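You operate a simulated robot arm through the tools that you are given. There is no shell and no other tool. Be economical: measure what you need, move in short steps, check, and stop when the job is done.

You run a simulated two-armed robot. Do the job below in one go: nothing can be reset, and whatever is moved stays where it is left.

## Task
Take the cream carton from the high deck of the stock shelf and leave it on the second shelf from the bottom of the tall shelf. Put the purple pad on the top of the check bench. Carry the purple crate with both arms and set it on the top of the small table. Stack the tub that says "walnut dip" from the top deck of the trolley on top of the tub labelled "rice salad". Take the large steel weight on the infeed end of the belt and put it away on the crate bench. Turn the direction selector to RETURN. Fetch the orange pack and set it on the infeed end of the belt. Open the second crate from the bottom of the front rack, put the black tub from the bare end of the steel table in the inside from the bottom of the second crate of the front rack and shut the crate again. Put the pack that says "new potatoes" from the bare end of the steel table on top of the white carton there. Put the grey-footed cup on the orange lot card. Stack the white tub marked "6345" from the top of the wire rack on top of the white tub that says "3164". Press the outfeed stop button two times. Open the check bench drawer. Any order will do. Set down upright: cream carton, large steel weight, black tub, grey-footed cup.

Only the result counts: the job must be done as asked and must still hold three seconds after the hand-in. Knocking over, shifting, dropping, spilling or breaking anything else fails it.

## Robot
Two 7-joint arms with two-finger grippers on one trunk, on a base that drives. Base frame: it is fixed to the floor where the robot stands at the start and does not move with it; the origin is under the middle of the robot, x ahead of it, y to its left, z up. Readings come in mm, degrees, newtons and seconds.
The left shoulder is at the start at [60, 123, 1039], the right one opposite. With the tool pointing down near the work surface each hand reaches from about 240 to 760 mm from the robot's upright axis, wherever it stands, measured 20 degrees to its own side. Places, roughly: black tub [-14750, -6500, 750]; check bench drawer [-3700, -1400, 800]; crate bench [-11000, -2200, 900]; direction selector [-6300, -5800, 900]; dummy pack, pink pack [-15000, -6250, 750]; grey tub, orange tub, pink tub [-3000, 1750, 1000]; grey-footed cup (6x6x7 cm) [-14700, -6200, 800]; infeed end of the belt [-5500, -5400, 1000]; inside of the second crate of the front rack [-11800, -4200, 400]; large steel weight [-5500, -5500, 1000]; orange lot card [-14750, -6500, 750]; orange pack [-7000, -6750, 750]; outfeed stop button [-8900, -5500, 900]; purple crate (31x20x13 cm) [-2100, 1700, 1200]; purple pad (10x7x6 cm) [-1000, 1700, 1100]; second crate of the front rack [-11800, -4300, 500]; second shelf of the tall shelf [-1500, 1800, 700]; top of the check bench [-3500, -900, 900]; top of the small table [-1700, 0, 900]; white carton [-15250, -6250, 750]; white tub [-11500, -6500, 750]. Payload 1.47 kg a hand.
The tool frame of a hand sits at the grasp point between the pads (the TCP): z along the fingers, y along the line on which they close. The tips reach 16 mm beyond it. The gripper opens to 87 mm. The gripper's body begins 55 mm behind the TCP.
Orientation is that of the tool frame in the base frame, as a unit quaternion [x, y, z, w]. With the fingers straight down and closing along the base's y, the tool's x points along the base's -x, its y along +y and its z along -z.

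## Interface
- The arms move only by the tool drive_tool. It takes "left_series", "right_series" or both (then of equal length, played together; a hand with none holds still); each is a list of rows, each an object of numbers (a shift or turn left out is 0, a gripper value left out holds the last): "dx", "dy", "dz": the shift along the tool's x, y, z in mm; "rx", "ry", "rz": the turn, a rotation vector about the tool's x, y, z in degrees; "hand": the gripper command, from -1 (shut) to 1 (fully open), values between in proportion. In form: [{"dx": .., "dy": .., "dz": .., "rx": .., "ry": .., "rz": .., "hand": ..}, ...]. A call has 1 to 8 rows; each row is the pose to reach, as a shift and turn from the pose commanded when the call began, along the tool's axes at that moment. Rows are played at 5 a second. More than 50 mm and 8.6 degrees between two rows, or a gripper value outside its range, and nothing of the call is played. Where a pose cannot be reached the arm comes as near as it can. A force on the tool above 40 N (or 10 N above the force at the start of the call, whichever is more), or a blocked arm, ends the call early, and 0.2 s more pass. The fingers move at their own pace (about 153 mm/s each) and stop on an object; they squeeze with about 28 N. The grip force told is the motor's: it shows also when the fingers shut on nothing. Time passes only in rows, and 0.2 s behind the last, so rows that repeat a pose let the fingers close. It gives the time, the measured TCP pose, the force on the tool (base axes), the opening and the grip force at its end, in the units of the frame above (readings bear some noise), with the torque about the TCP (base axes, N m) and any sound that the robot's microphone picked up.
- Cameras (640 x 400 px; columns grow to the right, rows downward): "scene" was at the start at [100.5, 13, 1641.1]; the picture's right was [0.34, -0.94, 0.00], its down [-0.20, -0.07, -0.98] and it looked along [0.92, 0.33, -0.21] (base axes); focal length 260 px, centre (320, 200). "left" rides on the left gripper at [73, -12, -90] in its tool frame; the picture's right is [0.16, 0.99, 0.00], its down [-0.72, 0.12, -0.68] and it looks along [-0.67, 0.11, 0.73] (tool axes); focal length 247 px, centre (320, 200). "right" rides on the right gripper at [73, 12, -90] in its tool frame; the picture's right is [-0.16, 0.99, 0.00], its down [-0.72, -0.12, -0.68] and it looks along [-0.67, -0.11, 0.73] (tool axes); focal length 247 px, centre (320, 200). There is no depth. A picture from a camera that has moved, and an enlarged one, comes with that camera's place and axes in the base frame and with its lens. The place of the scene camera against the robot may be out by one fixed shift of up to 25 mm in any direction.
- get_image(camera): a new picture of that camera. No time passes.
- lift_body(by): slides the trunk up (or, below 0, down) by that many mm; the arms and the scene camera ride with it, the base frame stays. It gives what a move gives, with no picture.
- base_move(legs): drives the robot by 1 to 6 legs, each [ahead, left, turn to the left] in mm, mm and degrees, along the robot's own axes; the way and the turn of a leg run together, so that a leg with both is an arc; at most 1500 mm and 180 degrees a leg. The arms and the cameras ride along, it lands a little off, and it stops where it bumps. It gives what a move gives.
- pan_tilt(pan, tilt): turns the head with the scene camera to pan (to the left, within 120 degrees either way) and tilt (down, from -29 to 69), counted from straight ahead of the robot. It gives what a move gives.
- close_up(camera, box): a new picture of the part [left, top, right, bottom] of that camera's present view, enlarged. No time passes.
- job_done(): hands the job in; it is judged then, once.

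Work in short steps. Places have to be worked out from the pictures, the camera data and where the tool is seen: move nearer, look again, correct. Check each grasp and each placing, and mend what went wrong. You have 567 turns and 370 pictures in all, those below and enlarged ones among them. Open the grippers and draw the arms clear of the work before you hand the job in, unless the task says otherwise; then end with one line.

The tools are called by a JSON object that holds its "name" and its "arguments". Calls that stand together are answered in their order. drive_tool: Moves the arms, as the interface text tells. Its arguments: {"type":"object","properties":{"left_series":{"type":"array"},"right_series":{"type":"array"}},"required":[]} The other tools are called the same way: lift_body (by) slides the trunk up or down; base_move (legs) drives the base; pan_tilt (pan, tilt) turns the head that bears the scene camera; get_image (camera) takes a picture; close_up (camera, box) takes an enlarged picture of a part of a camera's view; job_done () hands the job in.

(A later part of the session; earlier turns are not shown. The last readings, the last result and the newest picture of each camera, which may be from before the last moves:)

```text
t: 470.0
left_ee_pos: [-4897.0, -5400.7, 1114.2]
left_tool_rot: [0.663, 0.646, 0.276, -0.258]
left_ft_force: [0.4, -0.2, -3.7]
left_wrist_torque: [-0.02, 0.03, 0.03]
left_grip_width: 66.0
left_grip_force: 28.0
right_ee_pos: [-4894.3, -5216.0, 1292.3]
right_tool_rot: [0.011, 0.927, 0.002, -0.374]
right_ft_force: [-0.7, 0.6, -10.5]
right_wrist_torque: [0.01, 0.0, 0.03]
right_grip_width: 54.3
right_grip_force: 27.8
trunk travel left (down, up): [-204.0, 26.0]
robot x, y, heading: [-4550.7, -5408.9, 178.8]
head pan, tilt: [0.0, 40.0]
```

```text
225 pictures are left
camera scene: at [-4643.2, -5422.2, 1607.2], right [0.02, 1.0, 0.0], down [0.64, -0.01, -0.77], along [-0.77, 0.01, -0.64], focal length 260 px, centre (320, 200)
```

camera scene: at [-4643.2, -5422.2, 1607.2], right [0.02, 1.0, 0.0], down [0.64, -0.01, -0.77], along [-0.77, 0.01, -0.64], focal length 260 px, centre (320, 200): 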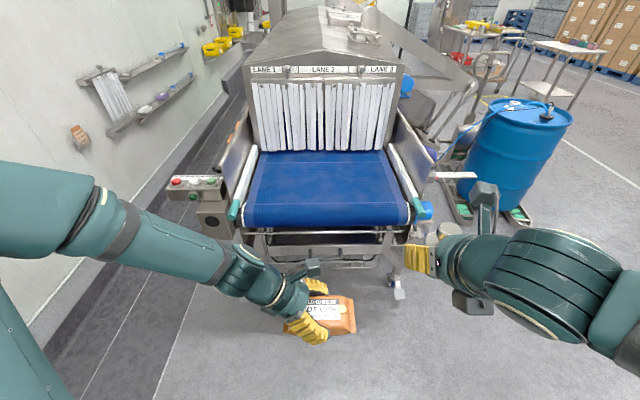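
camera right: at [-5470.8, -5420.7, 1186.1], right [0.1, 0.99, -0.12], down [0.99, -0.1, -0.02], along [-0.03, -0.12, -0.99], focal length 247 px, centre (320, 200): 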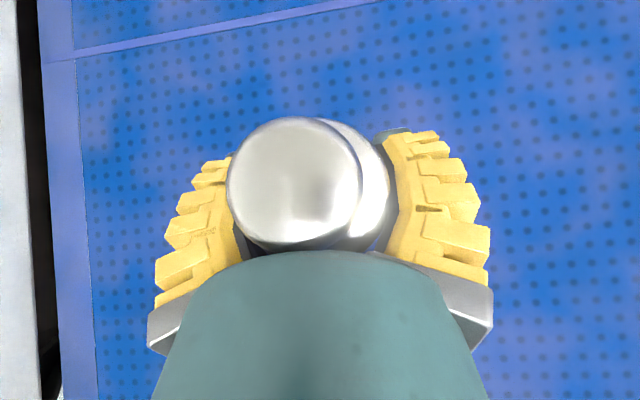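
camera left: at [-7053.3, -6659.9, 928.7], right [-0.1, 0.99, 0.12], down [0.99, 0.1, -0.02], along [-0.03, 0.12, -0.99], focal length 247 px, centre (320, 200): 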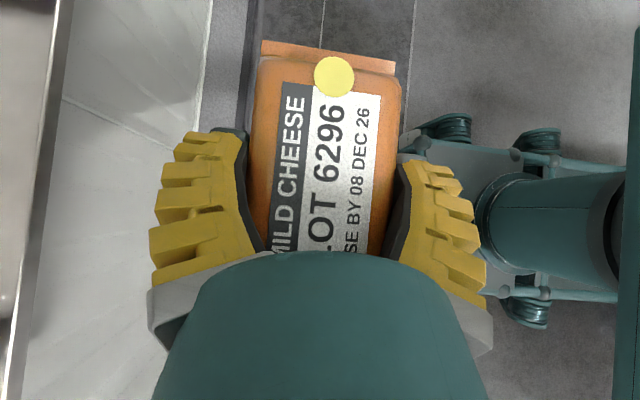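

{"name": "base_move", "arguments": {"legs": [[330, -10, 1.2]]}}

{"name": "drive_tool", "arguments": {"left_series": [{"dy": -40}, {"dy": -80}, {"dy": -120}, {"dy": -160}, {"dy": -200}, {"dy": -220}]}}

{"name": "get_image", "arguments": {"camera": "scene"}}

{"name": "get_image", "arguments": {"camera": "left"}}

```text
t: 472.2
left_ee_pos: [-5226.8, -5394.2, 1113.4]
left_tool_rot: [0.657, 0.653, 0.274, -0.261]
left_ft_force: [-0.2, 0.1, -4.4]
left_wrist_torque: [0.01, -0.01, 0.01]
left_grip_width: 65.6
left_grip_force: 27.9
right_ee_pos: [-5226.1, -5212.1, 1291.6]
right_tool_rot: [0.003, 0.927, -0.002, -0.374]
right_ft_force: [-0.4, 0.3, -10.9]
right_wrist_torque: [0.03, -0.01, 0.01]
right_grip_width: 54.2
right_grip_force: 27.9
trunk travel left (down, up): [-204.0, 26.0]
robot x, y, heading: [-4874.1, -5395.1, -180.2]
head pan, tilt: [0.0, 40.0]
```

```text
t: 473.6
left_ee_pos: [-5445.9, -5390.8, 1109.8]
left_tool_rot: [0.656, 0.653, 0.274, -0.261]
left_ft_force: [0.5, 0.3, -3.3]
left_wrist_torque: [-0.01, 0.01, -0.04]
left_grip_width: 65.7
left_grip_force: 27.7
right_ee_pos: [-5226.6, -5210.0, 1292.0]
right_tool_rot: [0.002, 0.927, -0.002, -0.374]
right_ft_force: [-0.9, 0.3, -9.9]
right_wrist_torque: [0.0, -0.03, -0.01]
right_grip_width: 54.2
right_grip_force: 28.3
trunk travel left (down, up): [-204.0, 26.0]
robot x, y, heading: [-4878.3, -5395.4, -180.0]
head pan, tilt: [0.0, 40.0]
```

```text
224 pictures are left
camera scene: at [-4972.0, -5411.5, 1607.1], right [0.0, 1.0, 0.0], down [0.64, 0.0, -0.77], along [-0.77, 0.0, -0.64], focal length 260 px, centre (320, 200)
```

scene: 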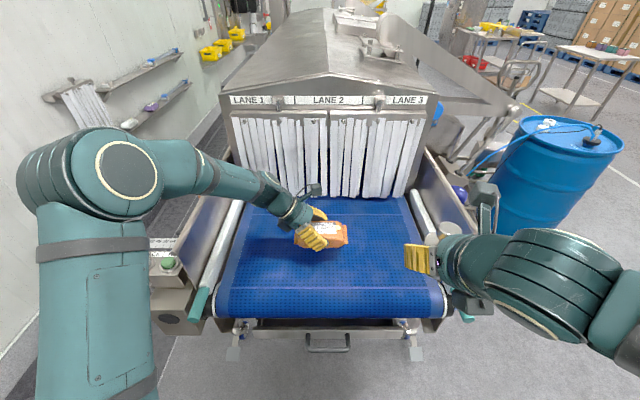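

```text
223 pictures are left
camera left: at [-5460.1, -5400.8, 1225.7], right [0.99, 0.1, 0.13], down [0.1, -0.99, -0.02], along [0.12, 0.03, -0.99], focal length 247 px, centre (320, 200)
```

left: 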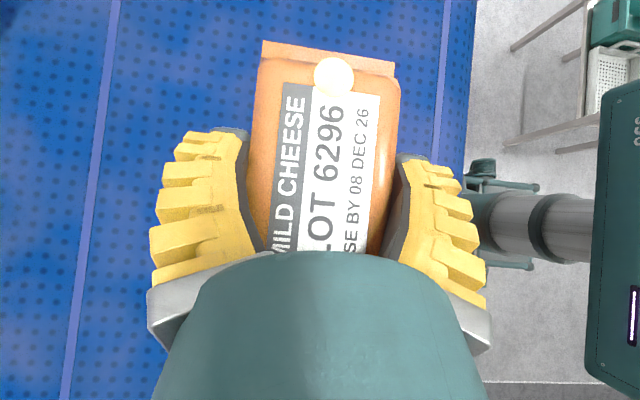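

Pack is over the belt. I lower it 60 mm, then carefully to contact.

{"name": "drive_tool", "arguments": {"left_series": [{"dx": -14, "dz": 14}, {"dx": -28, "dz": 28}, {"dx": -42, "dz": 42}]}}

{"name": "drive_tool", "arguments": {"left_series": [{"dx": -3, "dz": 3}, {"dx": -6, "dz": 6}]}}

```text
t: 474.4
left_ee_pos: [-5443.5, -5392.7, 1052.6]
left_tool_rot: [0.657, 0.652, 0.274, -0.262]
left_ft_force: [0.4, -0.5, 6.6]
left_wrist_torque: [-0.17, -0.27, -0.05]
left_grip_width: 66.4
left_grip_force: 27.7
right_ee_pos: [-5224.9, -5211.0, 1291.7]
right_tool_rot: [0.003, 0.927, -0.002, -0.374]
right_ft_force: [-0.2, 0.0, -10.4]
right_wrist_torque: [0.0, 0.02, 0.01]
right_grip_width: 54.0
right_grip_force: 27.9
trunk travel left (down, up): [-204.0, 26.0]
robot x, y, heading: [-4878.8, -5389.4, -179.8]
head pan, tilt: [0.0, 40.0]
```

```text
t: 475.1
left_ee_pos: [-5444.8, -5391.2, 1046.0]
left_tool_rot: [0.657, 0.65, 0.273, -0.266]
left_ft_force: [3.9, -2.2, 14.2]
left_wrist_torque: [-0.4, -0.24, -0.03]
left_grip_width: 70.3
left_grip_force: 28.3
right_ee_pos: [-5223.7, -5211.0, 1291.3]
right_tool_rot: [0.003, 0.928, -0.001, -0.372]
right_ft_force: [-1.1, 0.5, -9.4]
right_wrist_torque: [0.0, -0.03, 0.0]
right_grip_width: 54.3
right_grip_force: 28.0
trunk travel left (down, up): [-204.0, 26.0]
robot x, y, heading: [-4876.9, -5395.0, -179.9]
head pan, tilt: [0.0, 40.0]
stopped in row 2 (left hand): the force on the tool passed its limit at 44 N (the readings are from after the stop); the commanded pose is now the measured one
```

Contact with the belt. I ease up 3 mm, open, and lift away.

{"name": "drive_tool", "arguments": {"left_series": [{"dx": 2, "dz": -2}, {"dx": 2, "dz": -2, "hand": 1}, {"dx": 2, "dz": -2, "hand": 1}, {"dx": 2, "dz": -2, "hand": 1}, {"dx": 20, "dz": -20}, {"dx": 45, "dz": -45}, {"dx": 75, "dz": -75}]}}

{"name": "get_image", "arguments": {"camera": "left"}}

```text
t: 476.7
left_ee_pos: [-5447.5, -5388.7, 1154.3]
left_tool_rot: [0.657, 0.651, 0.272, -0.264]
left_ft_force: [0.2, -0.4, 0.0]
left_wrist_torque: [-0.01, 0.02, 0.01]
left_grip_width: 86.8
left_grip_force: 0.1
right_ee_pos: [-5225.5, -5211.9, 1292.6]
right_tool_rot: [0.003, 0.928, -0.002, -0.374]
right_ft_force: [-0.3, 0.0, -10.3]
right_wrist_torque: [0.01, -0.02, 0.01]
right_grip_width: 54.2
right_grip_force: 28.1
trunk travel left (down, up): [-204.0, 26.0]
robot x, y, heading: [-4876.2, -5389.6, -180.0]
head pan, tilt: [0.0, 40.0]
```

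```text
222 pictures are left
camera left: at [-5459.8, -5399.2, 1269.0], right [0.99, 0.1, 0.12], down [0.1, -0.99, -0.02], along [0.12, 0.04, -0.99], focal length 247 px, centre (320, 200)
```

left: 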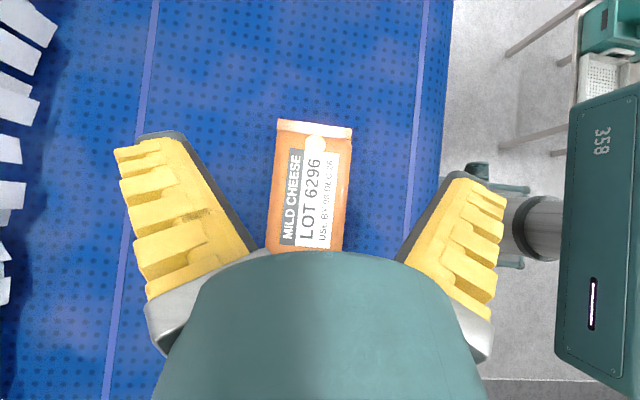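

Orange pack placed. Next, the direction selector on the machine's south side: I retract, and enter the alley facing north.

{"name": "drive_tool", "arguments": {"left_series": [{"dy": 40, "dx": 10, "dz": -10}, {"dy": 80, "dx": 20, "dz": -20}, {"dy": 120, "dx": 30, "dz": -30}, {"dy": 160, "dx": 30, "dz": -30}, {"dy": 200, "dx": 30, "dz": -30}, {"dy": 225, "dx": 30, "dz": -30}]}}

{"name": "base_move", "arguments": {"legs": [[-350, 0, 0], [0, 0, -90], [-1000, 0, 0], [0, 900, 0]]}}

{"name": "pan_tilt", "arguments": {"pan": 45, "tilt": 25}}

{"name": "get_image", "arguments": {"camera": "scene"}}

```text
t: 478.1
left_ee_pos: [-5221.1, -5391.0, 1194.3]
left_tool_rot: [0.657, 0.652, 0.272, -0.265]
left_ft_force: [0.6, 1.1, -0.1]
left_wrist_torque: [0.02, 0.0, 0.02]
left_grip_width: 86.7
left_grip_force: 0.1
right_ee_pos: [-5224.9, -5211.5, 1292.3]
right_tool_rot: [0.002, 0.927, -0.001, -0.374]
right_ft_force: [0.1, -0.5, -9.6]
right_wrist_torque: [0.0, 0.02, -0.01]
right_grip_width: 54.0
right_grip_force: 28.5
trunk travel left (down, up): [-204.0, 26.0]
robot x, y, heading: [-4877.8, -5390.3, -179.9]
head pan, tilt: [0.0, 40.0]
```

```text
t: 497.0
left_ee_pos: [-5446.7, -6039.9, 1194.8]
left_tool_rot: [0.925, -0.012, 0.379, 0.009]
left_ft_force: [0.5, -0.2, -0.9]
left_wrist_torque: [-0.03, 0.02, 0.02]
left_grip_width: 87.0
left_grip_force: 0.1
right_ee_pos: [-5265.3, -6041.1, 1292.0]
right_tool_rot: [0.664, 0.649, 0.265, -0.262]
right_ft_force: [-0.5, 0.3, -9.5]
right_wrist_torque: [-0.01, 0.01, -0.01]
right_grip_width: 53.9
right_grip_force: 27.7
trunk travel left (down, up): [-204.0, 26.0]
robot x, y, heading: [-5454.2, -6383.9, 89.0]
head pan, tilt: [0.0, 40.0]
```

```text
t: 498.1
left_ee_pos: [-5446.9, -6040.9, 1195.0]
left_tool_rot: [0.925, -0.011, 0.38, 0.008]
left_ft_force: [-0.1, 1.4, -0.1]
left_wrist_torque: [0.02, 0.0, 0.02]
left_grip_width: 87.3
left_grip_force: 0.1
right_ee_pos: [-5265.5, -6041.1, 1292.3]
right_tool_rot: [0.663, 0.649, 0.265, -0.263]
right_ft_force: [-0.8, -0.4, -10.2]
right_wrist_torque: [0.0, 0.02, 0.04]
right_grip_width: 53.6
right_grip_force: 27.8
trunk travel left (down, up): [-204.0, 26.0]
robot x, y, heading: [-5449.4, -6383.5, 89.1]
head pan, tilt: [45.0, 25.0]
```

```text
221 pictures are left
camera scene: at [-5514.3, -6325.7, 1630.4], right [0.72, 0.7, 0.0], down [0.29, -0.3, -0.91], along [-0.63, 0.65, -0.42], focal length 260 px, centre (320, 200)
```

scene: 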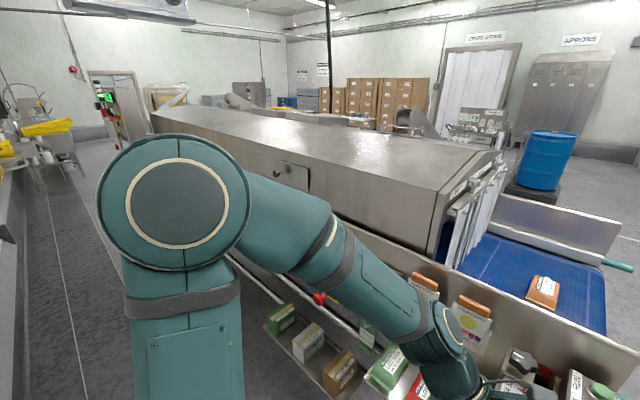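

{"name": "base_move", "arguments": {"legs": [[0, 820, 1]]}}

{"name": "pan_tilt", "arguments": {"pan": 0, "tilt": 45}}

{"name": "get_image", "arguments": {"camera": "scene"}}

```text
t: 505.8
left_ee_pos: [-6275.2, -6033.8, 1193.9]
left_tool_rot: [0.925, -0.003, 0.38, 0.005]
left_ft_force: [0.4, -0.4, 0.0]
left_wrist_torque: [0.0, 0.01, 0.0]
left_grip_width: 87.2
left_grip_force: 0.1
right_ee_pos: [-6094.5, -6031.1, 1291.0]
right_tool_rot: [0.658, 0.654, 0.263, -0.265]
right_ft_force: [-0.3, -0.1, -10.0]
right_wrist_torque: [0.0, -0.03, -0.01]
right_grip_width: 53.9
right_grip_force: 27.7
trunk travel left (down, up): [-204.0, 26.0]
robot x, y, heading: [-6276.7, -6379.7, 90.4]
head pan, tilt: [45.0, 25.0]
```

```text
t: 506.9
left_ee_pos: [-6274.0, -6034.3, 1194.5]
left_tool_rot: [0.925, -0.003, 0.381, 0.006]
left_ft_force: [0.2, -0.3, 0.7]
left_wrist_torque: [-0.01, -0.01, 0.0]
left_grip_width: 87.0
left_grip_force: 0.1
right_ee_pos: [-6094.5, -6032.0, 1292.5]
right_tool_rot: [0.657, 0.655, 0.262, -0.266]
right_ft_force: [-1.1, -0.2, -9.4]
right_wrist_torque: [0.02, -0.03, -0.02]
right_grip_width: 53.7
right_grip_force: 28.1
trunk travel left (down, up): [-204.0, 26.0]
robot x, y, heading: [-6276.1, -6376.6, 90.4]
head pan, tilt: [0.0, 45.0]
```

```text
220 pictures are left
camera scene: at [-6273.3, -6305.2, 1599.9], right [1.0, 0.0, 0.0], down [0.0, -0.71, -0.71], along [0.0, 0.71, -0.71], focal length 260 px, centre (320, 200)
```

scene: 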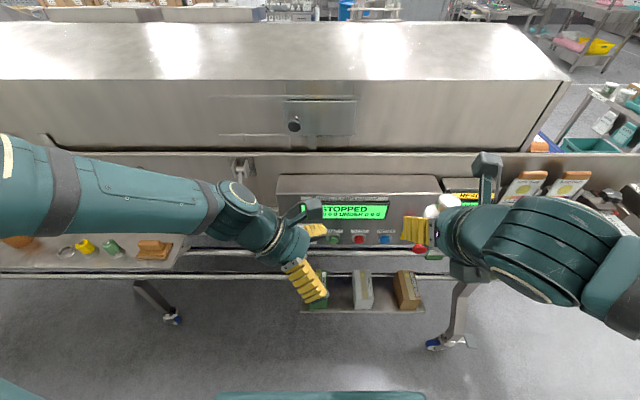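

A control panel ("STOPPED") is right in front. I zoom in.

{"name": "close_up", "arguments": {"camera": "scene", "box": [260, 165, 460, 275]}}

```text
3.20 times, centred on (360, 220) of scene
camera zoom: at [-6273.3, -6305.2, 1599.9], right [1.0, 0.0, 0.0], down [0.0, -0.71, -0.71], along [0.0, 0.71, -0.71], focal length 832 px, centre (192, 136)
```

zoom: 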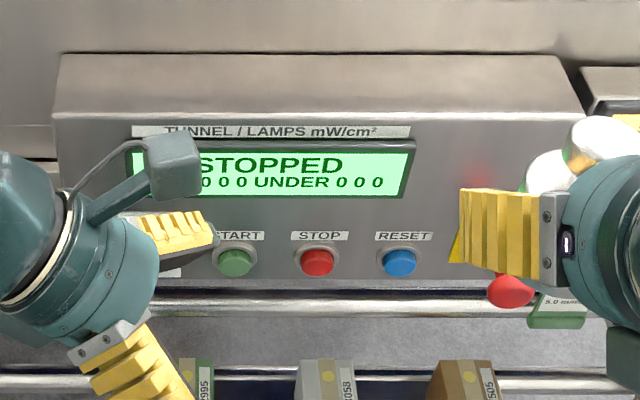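

The left hand hides part of the panel; I move it up and left.

{"name": "drive_tool", "arguments": {"left_series": [{"dx": -15, "dz": -40}, {"dx": -30, "dz": -80}, {"dx": -45, "dz": -120}, {"dx": -60, "dz": -160}]}}

{"name": "close_up", "arguments": {"camera": "scene", "box": [230, 165, 430, 275]}}

```text
t: 507.9
left_ee_pos: [-6432.2, -6032.6, 1264.3]
left_tool_rot: [0.925, -0.003, 0.381, 0.005]
left_ft_force: [-1.4, 0.3, -1.8]
left_wrist_torque: [-0.03, -0.04, -0.01]
left_grip_width: 86.9
left_grip_force: 0.0
right_ee_pos: [-6094.2, -6031.5, 1291.0]
right_tool_rot: [0.657, 0.655, 0.262, -0.265]
right_ft_force: [-0.1, -0.4, -9.9]
right_wrist_torque: [0.0, -0.01, -0.01]
right_grip_width: 53.6
right_grip_force: 28.6
trunk travel left (down, up): [-204.0, 26.0]
robot x, y, heading: [-6281.0, -6374.9, 90.5]
head pan, tilt: [0.0, 45.0]
```

```text
3.20 times, centred on (330, 220) of scene
camera zoom: at [-6273.9, -6305.5, 1599.9], right [1.0, 0.0, 0.0], down [0.0, -0.71, -0.71], along [0.0, 0.71, -0.71], focal length 832 px, centre (288, 136)
```

zoom: 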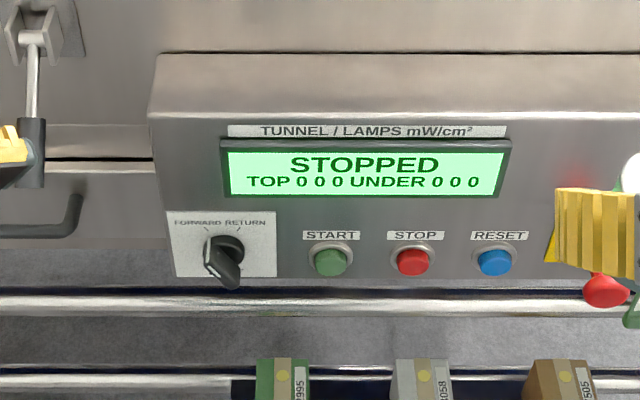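

Found: the black knob with FORWARD/RETURN. A tighter zoom shows its position.

{"name": "close_up", "arguments": {"camera": "scene", "box": [280, 228, 330, 258]}}

```text
12.80 times, centred on (305, 243) of scene
camera zoom: at [-6273.9, -6305.5, 1599.9], right [1.0, 0.0, 0.0], down [0.0, -0.71, -0.71], along [0.0, 0.71, -0.71], focal length 3328 px, centre (512, -350)
```

zoom: 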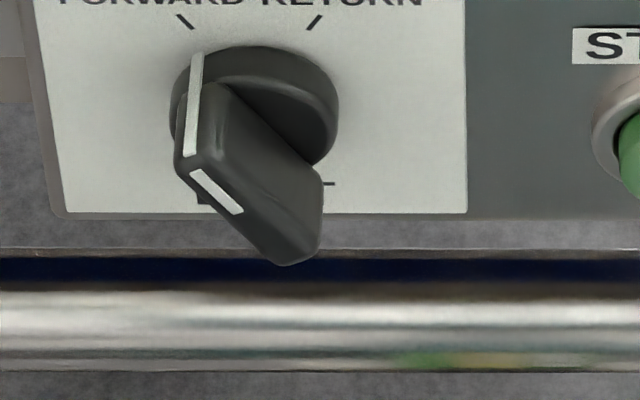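

The pointer is on FORWARD (up-left); it must be turned clockwise to RETURN. I'll grip the bar with the left hand pointing forward. First I un-lean and reorient the hand.

{"name": "drive_tool", "arguments": {"left_series": [{"ry": -8, "dy": -20}, {"ry": -16, "dy": -40}, {"ry": -24, "dy": -60}, {"ry": -32, "dy": -80}, {"ry": -40, "dy": -100}, {"ry": -45, "dy": -120}]}}

{"name": "drive_tool", "arguments": {"left_series": [{"rz": -8.5}, {"rz": -17}, {"rz": -25.5}, {"rz": -34}, {"rz": -42.5}, {"rz": -51}, {"rz": -59.5}, {"rz": -68}]}}

{"name": "drive_tool", "arguments": {"left_series": [{"rz": -8.5}, {"rz": -17}, {"rz": -22}, {"rz": -22, "ry": 0}]}}

{"name": "drive_tool", "arguments": {"left_series": [{"ry": 8.5}, {"ry": 17}, {"ry": 25.5}, {"ry": 34}, {"ry": 42.5}, {"ry": 51}, {"ry": 59.5}, {"ry": 68}]}}

{"name": "drive_tool", "arguments": {"left_series": [{"ry": 8.5}, {"ry": 17}, {"ry": 22}]}}

```text
t: 509.3
left_ee_pos: [-6427.8, -5911.6, 1263.7]
left_tool_rot: [1.0, -0.005, -0.003, 0.004]
left_ft_force: [-0.4, 0.7, -0.7]
left_wrist_torque: [-0.03, 0.0, 0.04]
left_grip_width: 87.1
left_grip_force: 0.0
right_ee_pos: [-6094.1, -6030.5, 1292.4]
right_tool_rot: [0.658, 0.655, 0.262, -0.264]
right_ft_force: [0.6, -0.5, -9.9]
right_wrist_torque: [-0.02, -0.01, -0.01]
right_grip_width: 53.3
right_grip_force: 27.6
trunk travel left (down, up): [-204.0, 26.0]
robot x, y, heading: [-6276.2, -6376.9, 90.1]
head pan, tilt: [0.0, 45.0]
```

```text
t: 511.1
left_ee_pos: [-6426.3, -5912.2, 1264.8]
left_tool_rot: [0.832, 0.554, -0.005, 0.002]
left_ft_force: [0.2, 0.0, 0.4]
left_wrist_torque: [0.0, 0.02, 0.0]
left_grip_width: 87.0
left_grip_force: 0.1
right_ee_pos: [-6093.0, -6031.5, 1292.6]
right_tool_rot: [0.657, 0.655, 0.262, -0.266]
right_ft_force: [0.4, 0.3, -9.3]
right_wrist_torque: [-0.04, 0.03, 0.0]
right_grip_width: 53.3
right_grip_force: 27.9
trunk travel left (down, up): [-204.0, 26.0]
robot x, y, heading: [-6275.8, -6379.3, 90.3]
head pan, tilt: [0.0, 45.0]
```

```text
t: 512.1
left_ee_pos: [-6429.0, -5912.5, 1265.6]
left_tool_rot: [0.71, 0.704, -0.004, 0.001]
left_ft_force: [-0.3, -0.3, -0.4]
left_wrist_torque: [0.0, 0.0, 0.0]
left_grip_width: 87.1
left_grip_force: 0.1
right_ee_pos: [-6094.6, -6032.5, 1292.3]
right_tool_rot: [0.657, 0.655, 0.262, -0.264]
right_ft_force: [0.3, 0.1, -10.4]
right_wrist_torque: [-0.01, -0.01, -0.01]
right_grip_width: 53.5
right_grip_force: 27.9
trunk travel left (down, up): [-204.0, 26.0]
robot x, y, heading: [-6275.8, -6376.2, 90.2]
head pan, tilt: [0.0, 45.0]
```

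```text
t: 513.4
left_ee_pos: [-6504.8, -5912.5, 1238.7]
left_tool_rot: [0.601, 0.713, 0.227, -0.281]
left_ft_force: [0.6, -0.1, 0.0]
left_wrist_torque: [0.02, 0.01, 0.02]
left_grip_width: 86.8
left_grip_force: 0.1
right_ee_pos: [-6094.3, -6032.0, 1289.8]
right_tool_rot: [0.657, 0.655, 0.262, -0.264]
right_ft_force: [0.0, -0.7, -9.0]
right_wrist_torque: [0.0, 0.0, 0.02]
right_grip_width: 53.2
right_grip_force: 27.4
trunk travel left (down, up): [-204.0, 26.0]
robot x, y, heading: [-6276.5, -6377.9, 90.3]
head pan, tilt: [0.0, 45.0]
stopped in row 6 (left hand): the arm was blocked; the commanded pose is now the measured one
```

```text
t: 514.2
left_ee_pos: [-6499.7, -5903.3, 1244.7]
left_tool_rot: [0.55, 0.643, 0.342, -0.409]
left_ft_force: [0.0, -0.1, 0.0]
left_wrist_torque: [0.01, 0.02, -0.06]
left_grip_width: 87.2
left_grip_force: 0.1
left hand out of reach, approached as far as the arm can: row 3
right_ee_pos: [-6094.1, -6031.9, 1291.8]
right_tool_rot: [0.657, 0.655, 0.263, -0.265]
right_ft_force: [-0.3, 0.0, -9.5]
right_wrist_torque: [0.0, -0.01, -0.01]
right_grip_width: 53.7
right_grip_force: 27.8
trunk travel left (down, up): [-204.0, 26.0]
robot x, y, heading: [-6275.1, -6379.5, 90.1]
head pan, tilt: [0.0, 45.0]
```

The arm got blocked mid-way; I check the scene.

{"name": "get_image", "arguments": {"camera": "scene"}}

{"name": "get_image", "arguments": {"camera": "left"}}

```text
216 pictures are left
camera scene: at [-6273.9, -6304.9, 1599.8], right [1.0, 0.0, 0.0], down [0.0, -0.71, -0.71], along [0.0, 0.71, -0.71], focal length 260 px, centre (320, 200)
```

scene: 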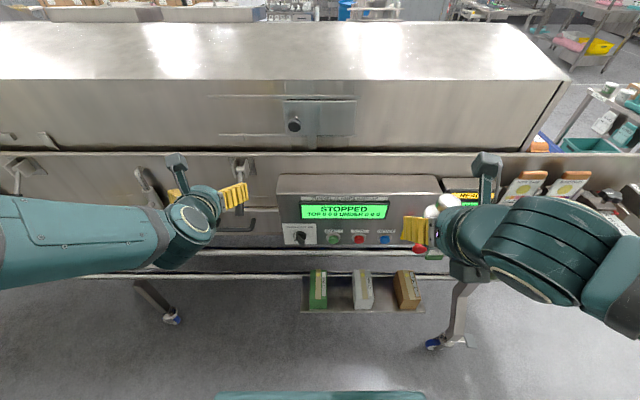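

```text
215 pictures are left
camera left: at [-6501.7, -5952.5, 1349.2], right [0.96, 0.23, 0.13], down [0.26, -0.9, -0.36], along [0.04, 0.38, -0.92], focal length 247 px, centre (320, 200)
```

left: 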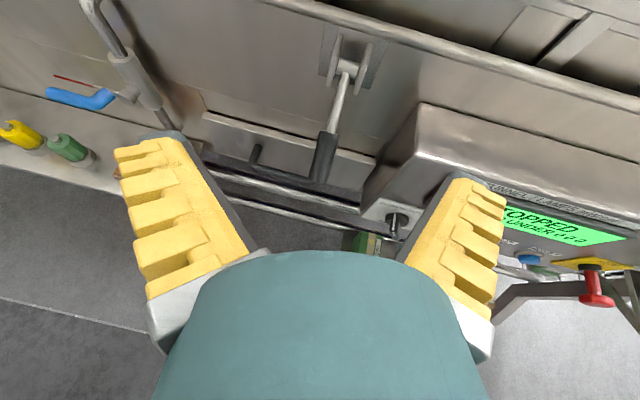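

The wrist was too high relative to the shoulder. I lower the trunk 150 and move the hand to in front of the knob (≈[−6340, −5783, 920]) while levelling it.

{"name": "lift_body", "arguments": {"by": -150}}

{"name": "drive_tool", "arguments": {"left_series": [{"rx": -1.4, "ry": 4, "rz": 0.7, "dx": -27, "dy": 26, "dz": 8}, {"rx": -2.8, "ry": 8, "rz": 1.4, "dx": -54, "dy": 52, "dz": 16}, {"rx": -4.2, "ry": 12, "rz": 2, "dx": -80, "dy": 80, "dz": 24}, {"rx": -5.6, "ry": 16, "rz": 2.7, "dx": -108, "dy": 106, "dz": 32}, {"rx": -7, "ry": 20, "rz": 3.4, "dx": -135, "dy": 132, "dz": 40}, {"rx": -8.6, "ry": 25.6, "rz": 4.1, "dx": -160, "dy": 160, "dz": 48}]}}

{"name": "get_image", "arguments": {"camera": "left"}}

```text
t: 516.0
left_ee_pos: [-6499.3, -5903.7, 1094.6]
left_tool_rot: [0.55, 0.644, 0.341, -0.409]
left_ft_force: [-0.5, 0.2, 0.6]
left_wrist_torque: [0.03, -0.05, 0.03]
left_grip_width: 87.2
left_grip_force: 0.1
right_ee_pos: [-6094.2, -6032.4, 1140.8]
right_tool_rot: [0.657, 0.655, 0.263, -0.265]
right_ft_force: [-0.2, 0.0, -9.7]
right_wrist_torque: [0.02, 0.02, -0.02]
right_grip_width: 53.6
right_grip_force: 28.3
trunk travel left (down, up): [-54.0, 176.0]
robot x, y, heading: [-6271.9, -6381.2, 90.2]
head pan, tilt: [0.0, 45.0]
```

```text
t: 517.4
left_ee_pos: [-6374.5, -5896.0, 930.6]
left_tool_rot: [0.512, 0.489, 0.488, -0.511]
left_ft_force: [-1.2, -0.4, -0.6]
left_wrist_torque: [0.03, 0.01, -0.01]
left_grip_width: 86.9
left_grip_force: 0.0
left hand out of reach, approached as far as the arm can: row 1, 2, 3, 4, 5, 6
right_ee_pos: [-6094.7, -6033.2, 1141.2]
right_tool_rot: [0.657, 0.655, 0.262, -0.265]
right_ft_force: [-0.7, -1.1, -10.1]
right_wrist_torque: [0.0, 0.0, 0.01]
right_grip_width: 53.4
right_grip_force: 28.1
trunk travel left (down, up): [-54.0, 176.0]
robot x, y, heading: [-6272.9, -6377.4, 90.0]
head pan, tilt: [0.0, 45.0]
```

```text
214 pictures are left
camera left: at [-6383.1, -5984.0, 1005.4], right [0.99, 0.0, 0.11], down [0.08, -0.68, -0.73], along [0.08, 0.73, -0.68], focal length 247 px, centre (320, 200)
```

left: 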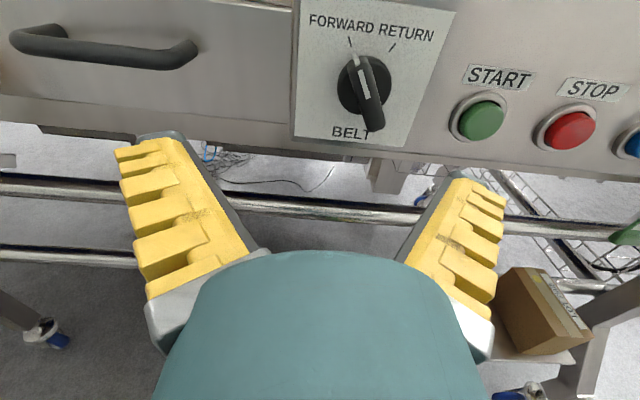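

The hand is level and I see the knob (ticks at about ±30°). I align with it, rotate the hand −30° to match the bar, and narrow the fingers.

{"name": "drive_tool", "arguments": {"left_series": [{"rz": -8, "dx": 4, "dy": 8, "dz": 5, "hand": 0.2}, {"rz": -16, "dx": 7, "dy": 17, "dz": 10, "hand": 0.2}, {"rz": -24, "dx": 11, "dy": 26, "dz": 15, "hand": 0.2}, {"rz": -30, "dx": 14, "dy": 34, "dz": 20, "hand": 0.2}]}}

{"name": "get_image", "arguments": {"camera": "left"}}

```text
t: 518.4
left_ee_pos: [-6371.6, -5873.9, 947.8]
left_tool_rot: [0.368, 0.605, 0.604, -0.366]
left_ft_force: [-0.3, -0.9, 0.1]
left_wrist_torque: [-0.03, -0.02, -0.01]
left_grip_width: 57.2
left_grip_force: 3.4
left hand out of reach, approached as far as the arm can: row 1, 2, 3, 4
right_ee_pos: [-6094.3, -6031.5, 1141.8]
right_tool_rot: [0.657, 0.655, 0.261, -0.265]
right_ft_force: [0.8, -0.1, -9.5]
right_wrist_torque: [-0.04, 0.03, -0.03]
right_grip_width: 53.4
right_grip_force: 28.0
trunk travel left (down, up): [-54.0, 176.0]
robot x, y, heading: [-6276.2, -6381.1, 89.9]
head pan, tilt: [0.0, 45.0]
```

```text
213 pictures are left
camera left: at [-6415.9, -5961.8, 1007.6], right [0.8, 0.0, 0.6], down [0.44, -0.68, -0.59], along [0.41, 0.73, -0.55], focal length 247 px, centre (320, 200)
```

left: 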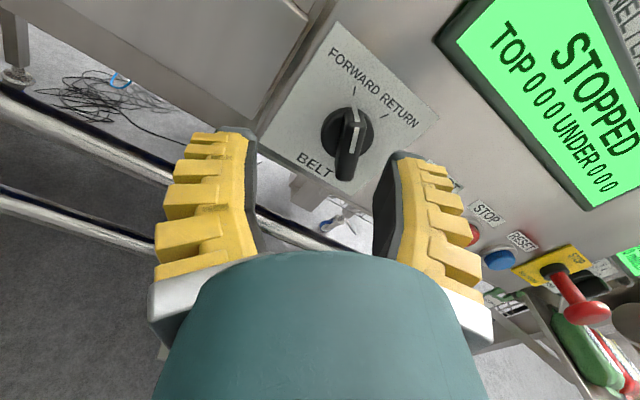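

Orientation matches. The arm is near its inner limit, so I shift the robot 32 mm right and advance 40 mm.

{"name": "base_move", "arguments": {"legs": [[0, -32, 0]]}}

{"name": "drive_tool", "arguments": {"left_series": [{"dz": 20}, {"dz": 40}]}}

{"name": "get_image", "arguments": {"camera": "left"}}

```text
t: 519.3
left_ee_pos: [-6340.3, -5873.6, 947.5]
left_tool_rot: [0.369, 0.605, 0.603, -0.367]
left_ft_force: [0.3, 0.3, 0.6]
left_wrist_torque: [0.01, -0.01, 0.01]
left_grip_width: 57.3
left_grip_force: 3.5
right_ee_pos: [-6061.8, -6031.4, 1142.1]
right_tool_rot: [0.657, 0.655, 0.262, -0.265]
right_ft_force: [0.3, 0.1, -10.5]
right_wrist_torque: [-0.01, 0.03, -0.01]
right_grip_width: 53.3
right_grip_force: 27.8
trunk travel left (down, up): [-54.0, 176.0]
robot x, y, heading: [-6241.9, -6377.6, 90.2]
head pan, tilt: [0.0, 45.0]
```

```text
t: 519.9
left_ee_pos: [-6341.8, -5835.3, 946.3]
left_tool_rot: [0.369, 0.605, 0.603, -0.366]
left_ft_force: [0.4, 0.7, 0.6]
left_wrist_torque: [0.0, 0.0, -0.03]
left_grip_width: 57.4
left_grip_force: 3.4
right_ee_pos: [-6063.7, -6032.3, 1142.2]
right_tool_rot: [0.657, 0.655, 0.263, -0.265]
right_ft_force: [0.1, -0.4, -10.0]
right_wrist_torque: [0.0, 0.01, 0.02]
right_grip_width: 53.5
right_grip_force: 27.7
trunk travel left (down, up): [-54.0, 176.0]
robot x, y, heading: [-6245.2, -6377.6, 90.1]
head pan, tilt: [0.0, 45.0]
```

```text
212 pictures are left
camera left: at [-6385.5, -5923.0, 1007.5], right [0.8, 0.0, 0.59], down [0.43, -0.68, -0.59], along [0.41, 0.73, -0.55], focal length 247 px, centre (320, 200)
```

left: 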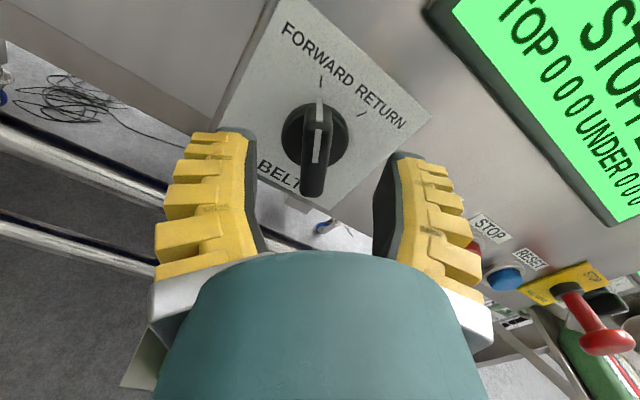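

Knob is on the finger axis, the bar already between the fingers. I advance 16 mm and close.

{"name": "drive_tool", "arguments": {"left_series": [{"dz": 8, "dy": -2}, {"dz": 16, "dy": -3}, {"dz": 16, "dy": -3, "hand": -1}, {"dz": 16, "dy": -3, "hand": -1}, {"dz": 16, "dy": -3, "hand": -1}]}}

{"name": "get_image", "arguments": {"camera": "left"}}

```text
t: 521.1
left_ee_pos: [-6343.1, -5818.3, 946.7]
left_tool_rot: [0.369, 0.605, 0.603, -0.367]
left_ft_force: [-0.3, -9.7, -2.6]
left_wrist_torque: [-0.11, -0.06, -0.02]
left_grip_width: 9.0
left_grip_force: 30.1
right_ee_pos: [-6062.3, -6032.2, 1142.0]
right_tool_rot: [0.657, 0.655, 0.262, -0.265]
right_ft_force: [-0.7, 0.7, -9.8]
right_wrist_torque: [-0.03, -0.02, -0.01]
right_grip_width: 53.4
right_grip_force: 27.4
trunk travel left (down, up): [-54.0, 176.0]
robot x, y, heading: [-6242.6, -6377.0, 90.1]
head pan, tilt: [0.0, 45.0]
```

```text
211 pictures are left
camera left: at [-6388.0, -5907.0, 1006.7], right [0.8, 0.0, 0.59], down [0.43, -0.68, -0.59], along [0.41, 0.73, -0.55], focal length 247 px, centre (320, 200)
```

left: 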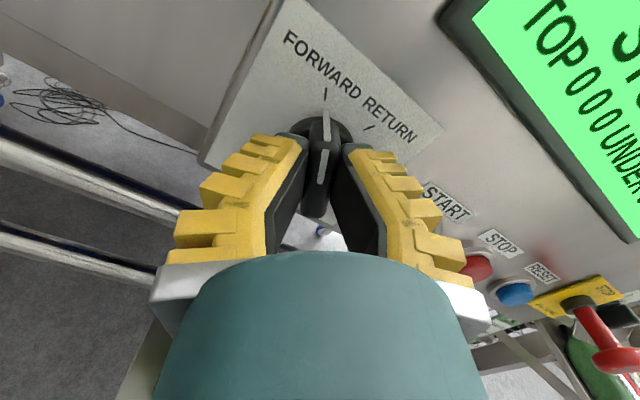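

Bar gripped. I rotate +60° clockwise.

{"name": "drive_tool", "arguments": {"left_series": [{"rz": 7.5}, {"rz": 15}, {"rz": 22.5}, {"rz": 30}, {"rz": 37.5}, {"rz": 45}, {"rz": 52.5}, {"rz": 60}]}}

{"name": "get_image", "arguments": {"camera": "left"}}

```text
t: 522.9
left_ee_pos: [-6339.9, -5818.6, 946.6]
left_tool_rot: [0.623, 0.336, 0.341, -0.618]
left_ft_force: [28.6, -7.9, -1.3]
left_wrist_torque: [-0.03, -0.52, -0.29]
left_grip_width: 8.2
left_grip_force: 30.1
right_ee_pos: [-6059.8, -6032.4, 1141.6]
right_tool_rot: [0.657, 0.655, 0.262, -0.266]
right_ft_force: [0.6, -0.8, -9.0]
right_wrist_torque: [0.0, 0.0, -0.02]
right_grip_width: 53.4
right_grip_force: 28.3
trunk travel left (down, up): [-54.0, 176.0]
robot x, y, heading: [-6243.1, -6378.0, 90.0]
head pan, tilt: [0.0, 45.0]
```

```text
210 pictures are left
camera left: at [-6310.8, -5907.3, 1014.8], right [0.92, -0.01, -0.4], down [-0.3, -0.68, -0.67], along [-0.27, 0.73, -0.63], focal length 247 px, centre (320, 200)
```

left: 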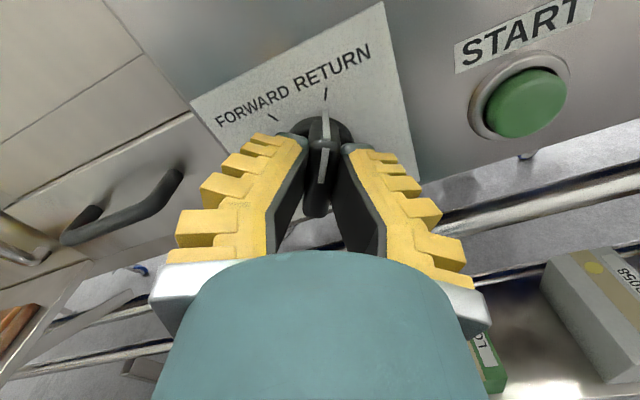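

The pointer is at RETURN. I open and withdraw.

{"name": "drive_tool", "arguments": {"left_series": [{"hand": 0.3}, {"hand": 0.3}, {"hand": 0.3}, {"dz": -25}, {"dz": -55}, {"dz": -80}]}}

{"name": "get_image", "arguments": {"camera": "left"}}

```text
t: 524.3
left_ee_pos: [-6342.8, -5889.1, 944.5]
left_tool_rot: [0.622, 0.34, 0.339, -0.619]
left_ft_force: [-0.3, -0.8, 0.0]
left_wrist_torque: [-0.03, 0.02, 0.02]
left_grip_width: 61.5
left_grip_force: 3.3
left hand out of reach, approached as far as the arm can: row 6
right_ee_pos: [-6063.3, -6032.2, 1142.1]
right_tool_rot: [0.658, 0.655, 0.261, -0.265]
right_ft_force: [-0.3, 0.0, -9.3]
right_wrist_torque: [-0.01, -0.01, -0.03]
right_grip_width: 53.2
right_grip_force: 28.1
trunk travel left (down, up): [-54.0, 176.0]
robot x, y, heading: [-6244.1, -6381.9, 90.1]
head pan, tilt: [0.0, 45.0]
```

```text
209 pictures are left
camera left: at [-6312.3, -5977.2, 1013.5], right [0.92, 0.0, -0.4], down [-0.29, -0.68, -0.67], along [-0.27, 0.73, -0.63], focal length 247 px, centre (320, 200)
```

left: 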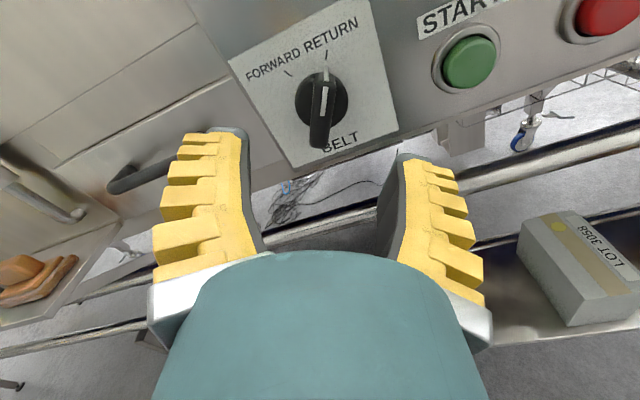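

Selector is on RETURN. Now I look west along the alley toward the outfeed.

{"name": "pan_tilt", "arguments": {"pan": 85, "tilt": 20}}

{"name": "get_image", "arguments": {"camera": "scene"}}

```text
t: 525.9
left_ee_pos: [-6341.8, -5889.0, 945.1]
left_tool_rot: [0.622, 0.34, 0.34, -0.618]
left_ft_force: [0.0, -1.1, 0.6]
left_wrist_torque: [0.01, -0.01, 0.01]
left_grip_width: 61.3
left_grip_force: 3.0
right_ee_pos: [-6061.8, -6031.5, 1142.0]
right_tool_rot: [0.658, 0.655, 0.263, -0.265]
right_ft_force: [0.5, -0.1, -9.6]
right_wrist_torque: [0.01, -0.02, -0.02]
right_grip_width: 53.3
right_grip_force: 27.9
trunk travel left (down, up): [-54.0, 176.0]
robot x, y, heading: [-6243.6, -6381.9, 89.8]
head pan, tilt: [85.0, 20.0]
```

```text
208 pictures are left
camera scene: at [-6334.0, -6378.5, 1488.6], right [0.09, 1.0, 0.0], down [0.34, -0.03, -0.94], along [-0.94, 0.08, -0.34], focal length 260 px, centre (320, 200)
```

scene: 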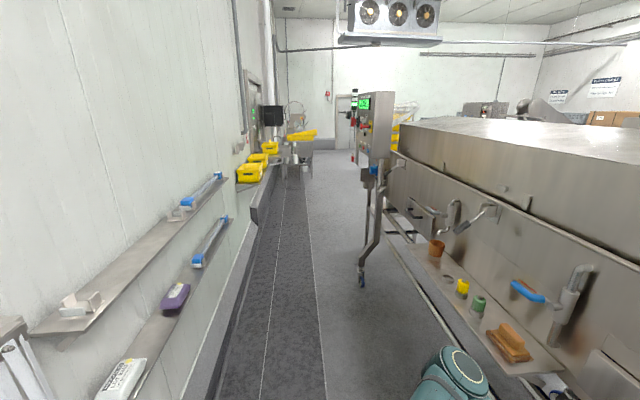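

I restore the left hand's roll and pitch it down so it can tuck back, then strafe west along the alley.

{"name": "drive_tool", "arguments": {"left_series": [{"rz": -8}, {"rz": -16}, {"rz": -24}, {"rz": -30}]}}

{"name": "drive_tool", "arguments": {"left_series": [{"ry": -8, "dx": 25, "dz": -10}, {"ry": -16, "dx": 50, "dz": -25}, {"ry": -24, "dx": 75, "dz": -45}, {"ry": -32, "dx": 100, "dz": -65}, {"ry": -40, "dx": 125, "dz": -85}, {"ry": -45, "dx": 150, "dz": -105, "dy": -10}, {"ry": -45, "dx": 170, "dz": -125, "dy": -20}]}}

{"name": "base_move", "arguments": {"legs": [[0, 1200, 0]]}}

{"name": "get_image", "arguments": {"camera": "scene"}}

```text
t: 526.9
left_ee_pos: [-6342.3, -5887.0, 945.2]
left_tool_rot: [0.512, 0.489, 0.488, -0.509]
left_ft_force: [-0.3, -0.1, 0.2]
left_wrist_torque: [-0.01, -0.03, -0.01]
left_grip_width: 61.4
left_grip_force: 3.5
right_ee_pos: [-6062.4, -6031.8, 1141.5]
right_tool_rot: [0.657, 0.655, 0.262, -0.265]
right_ft_force: [0.3, 0.8, -9.9]
right_wrist_torque: [0.0, -0.03, 0.02]
right_grip_width: 53.2
right_grip_force: 27.4
trunk travel left (down, up): [-54.0, 176.0]
robot x, y, heading: [-6244.4, -6378.0, 90.1]
head pan, tilt: [85.0, 20.0]
```

```text
t: 528.7
left_ee_pos: [-6280.0, -6044.3, 1134.7]
left_tool_rot: [0.727, 0.554, 0.31, -0.262]
left_ft_force: [0.3, -0.7, 0.1]
left_wrist_torque: [-0.01, 0.0, 0.0]
left_grip_width: 61.5
left_grip_force: 3.7
left hand out of reach, approached as far as the arm can: row 1, 2, 3, 4, 5
right_ee_pos: [-6062.2, -6031.9, 1140.0]
right_tool_rot: [0.658, 0.655, 0.262, -0.264]
right_ft_force: [-0.6, 0.0, -10.5]
right_wrist_torque: [0.0, -0.01, -0.02]
right_grip_width: 53.3
right_grip_force: 27.7
trunk travel left (down, up): [-54.0, 176.0]
robot x, y, heading: [-6244.7, -6380.0, 90.3]
head pan, tilt: [85.0, 20.0]
stopped in row 7 (left hand): the arm was blocked; the commanded pose is now the measured one
```

```text
t: 539.6
left_ee_pos: [-7490.1, -6054.1, 1134.7]
left_tool_rot: [0.723, 0.558, 0.309, -0.264]
left_ft_force: [-0.4, -0.3, -0.5]
left_wrist_torque: [0.01, -0.02, -0.02]
left_grip_width: 61.2
left_grip_force: 3.2
right_ee_pos: [-7273.9, -6039.9, 1141.8]
right_tool_rot: [0.653, 0.659, 0.26, -0.267]
right_ft_force: [-0.2, -0.2, -10.1]
right_wrist_torque: [-0.01, -0.03, 0.01]
right_grip_width: 53.0
right_grip_force: 28.0
trunk travel left (down, up): [-54.0, 176.0]
robot x, y, heading: [-7450.3, -6386.4, 90.7]
head pan, tilt: [85.0, 20.0]
```

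```text
207 pictures are left
camera scene: at [-7541.9, -6389.4, 1488.6], right [0.07, 1.0, 0.0], down [0.34, -0.03, -0.94], along [-0.94, 0.07, -0.34], focal length 260 px, centre (320, 200)
```

scene: 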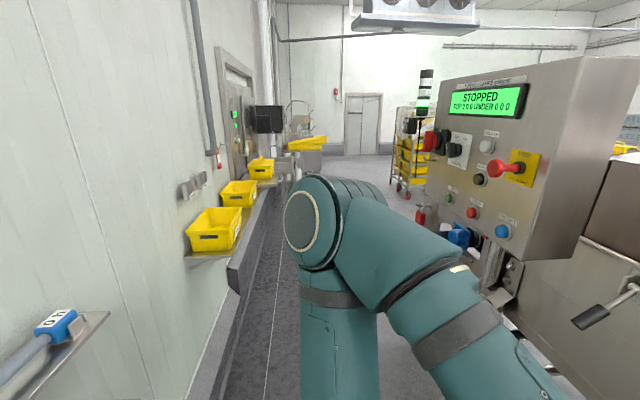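

The outfeed cabinet with a red STOP-type button is visible. I zoom in.

{"name": "close_up", "arguments": {"camera": "scene", "box": [410, 50, 610, 260]}}

```text
1.90 times, centred on (510, 155) of scene
camera zoom: at [-7541.9, -6389.4, 1488.6], right [0.07, 1.0, 0.0], down [0.34, -0.03, -0.94], along [-0.94, 0.07, -0.34], focal length 495 px, centre (-42, 286)
```

zoom: 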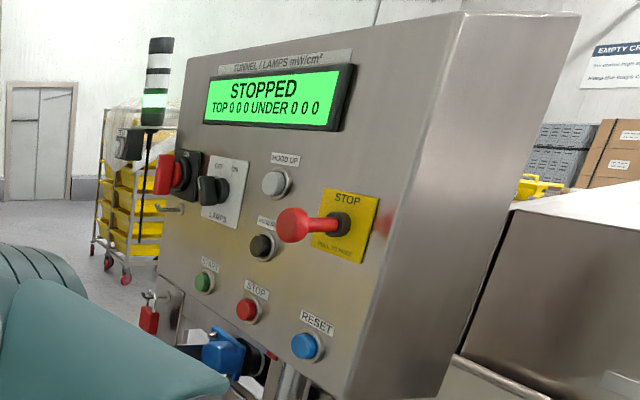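

That's the tunnel's own cabinet; the outfeed stop is beyond and the passage is tight. I'll go round the north side instead. I return east out of the alley.

{"name": "base_move", "arguments": {"legs": [[0, -1300, -0.7], [0, -1350, 0], [1300, 0, 0], [900, 0, 0]]}}

{"name": "pan_tilt", "arguments": {"pan": 60, "tilt": 20}}

{"name": "get_image", "arguments": {"camera": "scene"}}

```text
t: 573.2
left_ee_pos: [-4793.8, -3892.1, 1134.7]
left_tool_rot: [0.73, 0.55, 0.312, -0.261]
left_ft_force: [0.9, 0.7, 0.1]
left_wrist_torque: [0.02, 0.05, -0.01]
left_grip_width: 61.4
left_grip_force: 3.6
right_ee_pos: [-4574.9, -3884.1, 1142.8]
right_tool_rot: [0.662, 0.651, 0.263, -0.263]
right_ft_force: [0.1, 0.1, -9.3]
right_wrist_torque: [-0.03, 0.03, -0.01]
right_grip_width: 52.8
right_grip_force: 27.9
trunk travel left (down, up): [-54.0, 176.0]
robot x, y, heading: [-4761.6, -4229.2, 89.4]
head pan, tilt: [85.0, 20.0]
```

```text
t: 574.1
left_ee_pos: [-4792.2, -3892.2, 1135.6]
left_tool_rot: [0.73, 0.549, 0.312, -0.261]
left_ft_force: [0.1, 0.3, -0.1]
left_wrist_torque: [0.01, 0.0, -0.03]
left_grip_width: 61.4
left_grip_force: 4.1
right_ee_pos: [-4576.6, -3883.0, 1141.7]
right_tool_rot: [0.662, 0.651, 0.264, -0.263]
right_ft_force: [-0.4, 1.2, -9.9]
right_wrist_torque: [-0.04, 0.02, -0.02]
right_grip_width: 52.8
right_grip_force: 28.1
trunk travel left (down, up): [-54.0, 176.0]
robot x, y, heading: [-4759.6, -4224.1, 89.5]
head pan, tilt: [60.0, 20.0]
```

```text
205 pictures are left
camera scene: at [-4838.9, -4188.8, 1488.6], right [0.51, 0.86, 0.0], down [0.29, -0.17, -0.94], along [-0.81, 0.48, -0.34], focal length 260 px, centre (320, 200)
```

scene: 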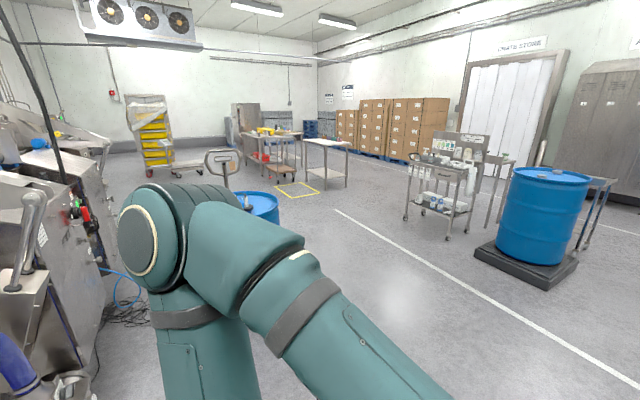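

The crate bench is far ahead-left (around px 265,150). I go north to y≈−2900, turn west and drive along the free aisle.

{"name": "base_move", "arguments": {"legs": [[1330, 0, 0.5], [0, 0, 90], [1400, 0, 0], [1400, 0, 0]]}}

{"name": "pan_tilt", "arguments": {"pan": 0, "tilt": 15}}

{"name": "get_image", "arguments": {"camera": "scene"}}

```text
t: 598.0
left_ee_pos: [-7951.0, -2896.5, 1134.9]
left_tool_rot: [0.132, 0.904, 0.038, -0.405]
left_ft_force: [0.1, 0.3, 0.5]
left_wrist_torque: [0.03, 0.02, -0.03]
left_grip_width: 61.3
left_grip_force: 3.2
right_ee_pos: [-7957.3, -2679.6, 1141.9]
right_tool_rot: [0.011, 0.928, 0.002, -0.372]
right_ft_force: [0.5, 0.1, -10.6]
right_wrist_torque: [-0.03, -0.04, 0.02]
right_grip_width: 52.3
right_grip_force: 27.9
trunk travel left (down, up): [-54.0, 176.0]
robot x, y, heading: [-7615.6, -2862.6, 178.8]
head pan, tilt: [60.0, 20.0]
```

```text
t: 599.3
left_ee_pos: [-7950.1, -2896.3, 1134.7]
left_tool_rot: [0.132, 0.904, 0.039, -0.404]
left_ft_force: [-0.5, 0.0, -0.7]
left_wrist_torque: [0.02, 0.03, 0.0]
left_grip_width: 61.5
left_grip_force: 4.0
right_ee_pos: [-7957.7, -2678.7, 1142.4]
right_tool_rot: [0.012, 0.928, 0.003, -0.371]
right_ft_force: [0.2, 0.1, -9.6]
right_wrist_torque: [-0.01, -0.07, 0.02]
right_grip_width: 52.5
right_grip_force: 28.5
trunk travel left (down, up): [-54.0, 176.0]
robot x, y, heading: [-7608.8, -2870.4, 179.0]
head pan, tilt: [0.0, 15.0]
```

```text
204 pictures are left
camera scene: at [-7715.4, -2884.8, 1496.7], right [0.02, 1.0, 0.0], down [0.26, 0.0, -0.97], along [-0.97, 0.02, -0.26], focal length 260 px, centre (320, 200)
```

scene: 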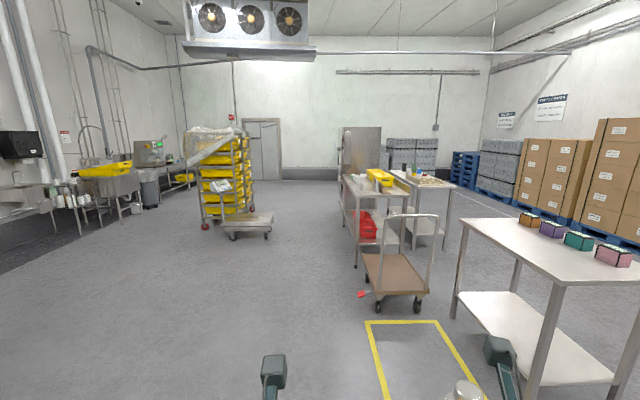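

The crate bench is the table ahead-right (near edge x≈−10360, south edge y≈−2430). I drive along its south side and turn to face it.

{"name": "base_move", "arguments": {"legs": [[300, 200, 1], [1450, 0, 0], [1350, 0, 0], [0, 0, -90]]}}

{"name": "pan_tilt", "arguments": {"pan": 0, "tilt": 30}}

{"name": "get_image", "arguments": {"camera": "scene"}}

```text
t: 618.6
left_ee_pos: [-10752.6, -2762.8, 1135.3]
left_tool_rot: [0.722, 0.56, 0.309, -0.265]
left_ft_force: [0.1, -0.4, 0.0]
left_wrist_torque: [0.04, 0.03, 0.0]
left_grip_width: 61.5
left_grip_force: 3.4
right_ee_pos: [-10536.3, -2747.8, 1141.1]
right_tool_rot: [0.652, 0.66, 0.26, -0.267]
right_ft_force: [-1.2, 0.4, -9.7]
right_wrist_torque: [-0.01, -0.02, 0.0]
right_grip_width: 52.0
right_grip_force: 28.0
trunk travel left (down, up): [-54.0, 176.0]
robot x, y, heading: [-10713.1, -3097.3, 91.2]
head pan, tilt: [0.0, 15.0]
```

```text
t: 619.4
left_ee_pos: [-10754.7, -2763.6, 1135.1]
left_tool_rot: [0.722, 0.56, 0.308, -0.265]
left_ft_force: [0.2, -0.2, 0.2]
left_wrist_torque: [0.0, 0.02, 0.0]
left_grip_width: 61.5
left_grip_force: 2.8
right_ee_pos: [-10536.3, -2748.3, 1141.7]
right_tool_rot: [0.652, 0.661, 0.26, -0.267]
right_ft_force: [-0.2, 0.2, -9.6]
right_wrist_torque: [-0.07, 0.0, -0.02]
right_grip_width: 52.0
right_grip_force: 27.9
trunk travel left (down, up): [-54.0, 176.0]
robot x, y, heading: [-10707.6, -3094.0, 91.2]
head pan, tilt: [0.0, 30.0]
```

```text
203 pictures are left
camera scene: at [-10711.1, -3014.5, 1472.5], right [1.0, 0.02, 0.0], down [0.01, -0.5, -0.87], along [-0.02, 0.87, -0.5], focal length 260 px, centre (320, 200)
```

scene: 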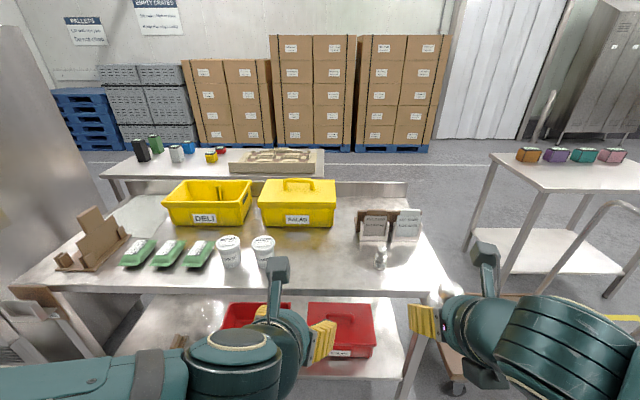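

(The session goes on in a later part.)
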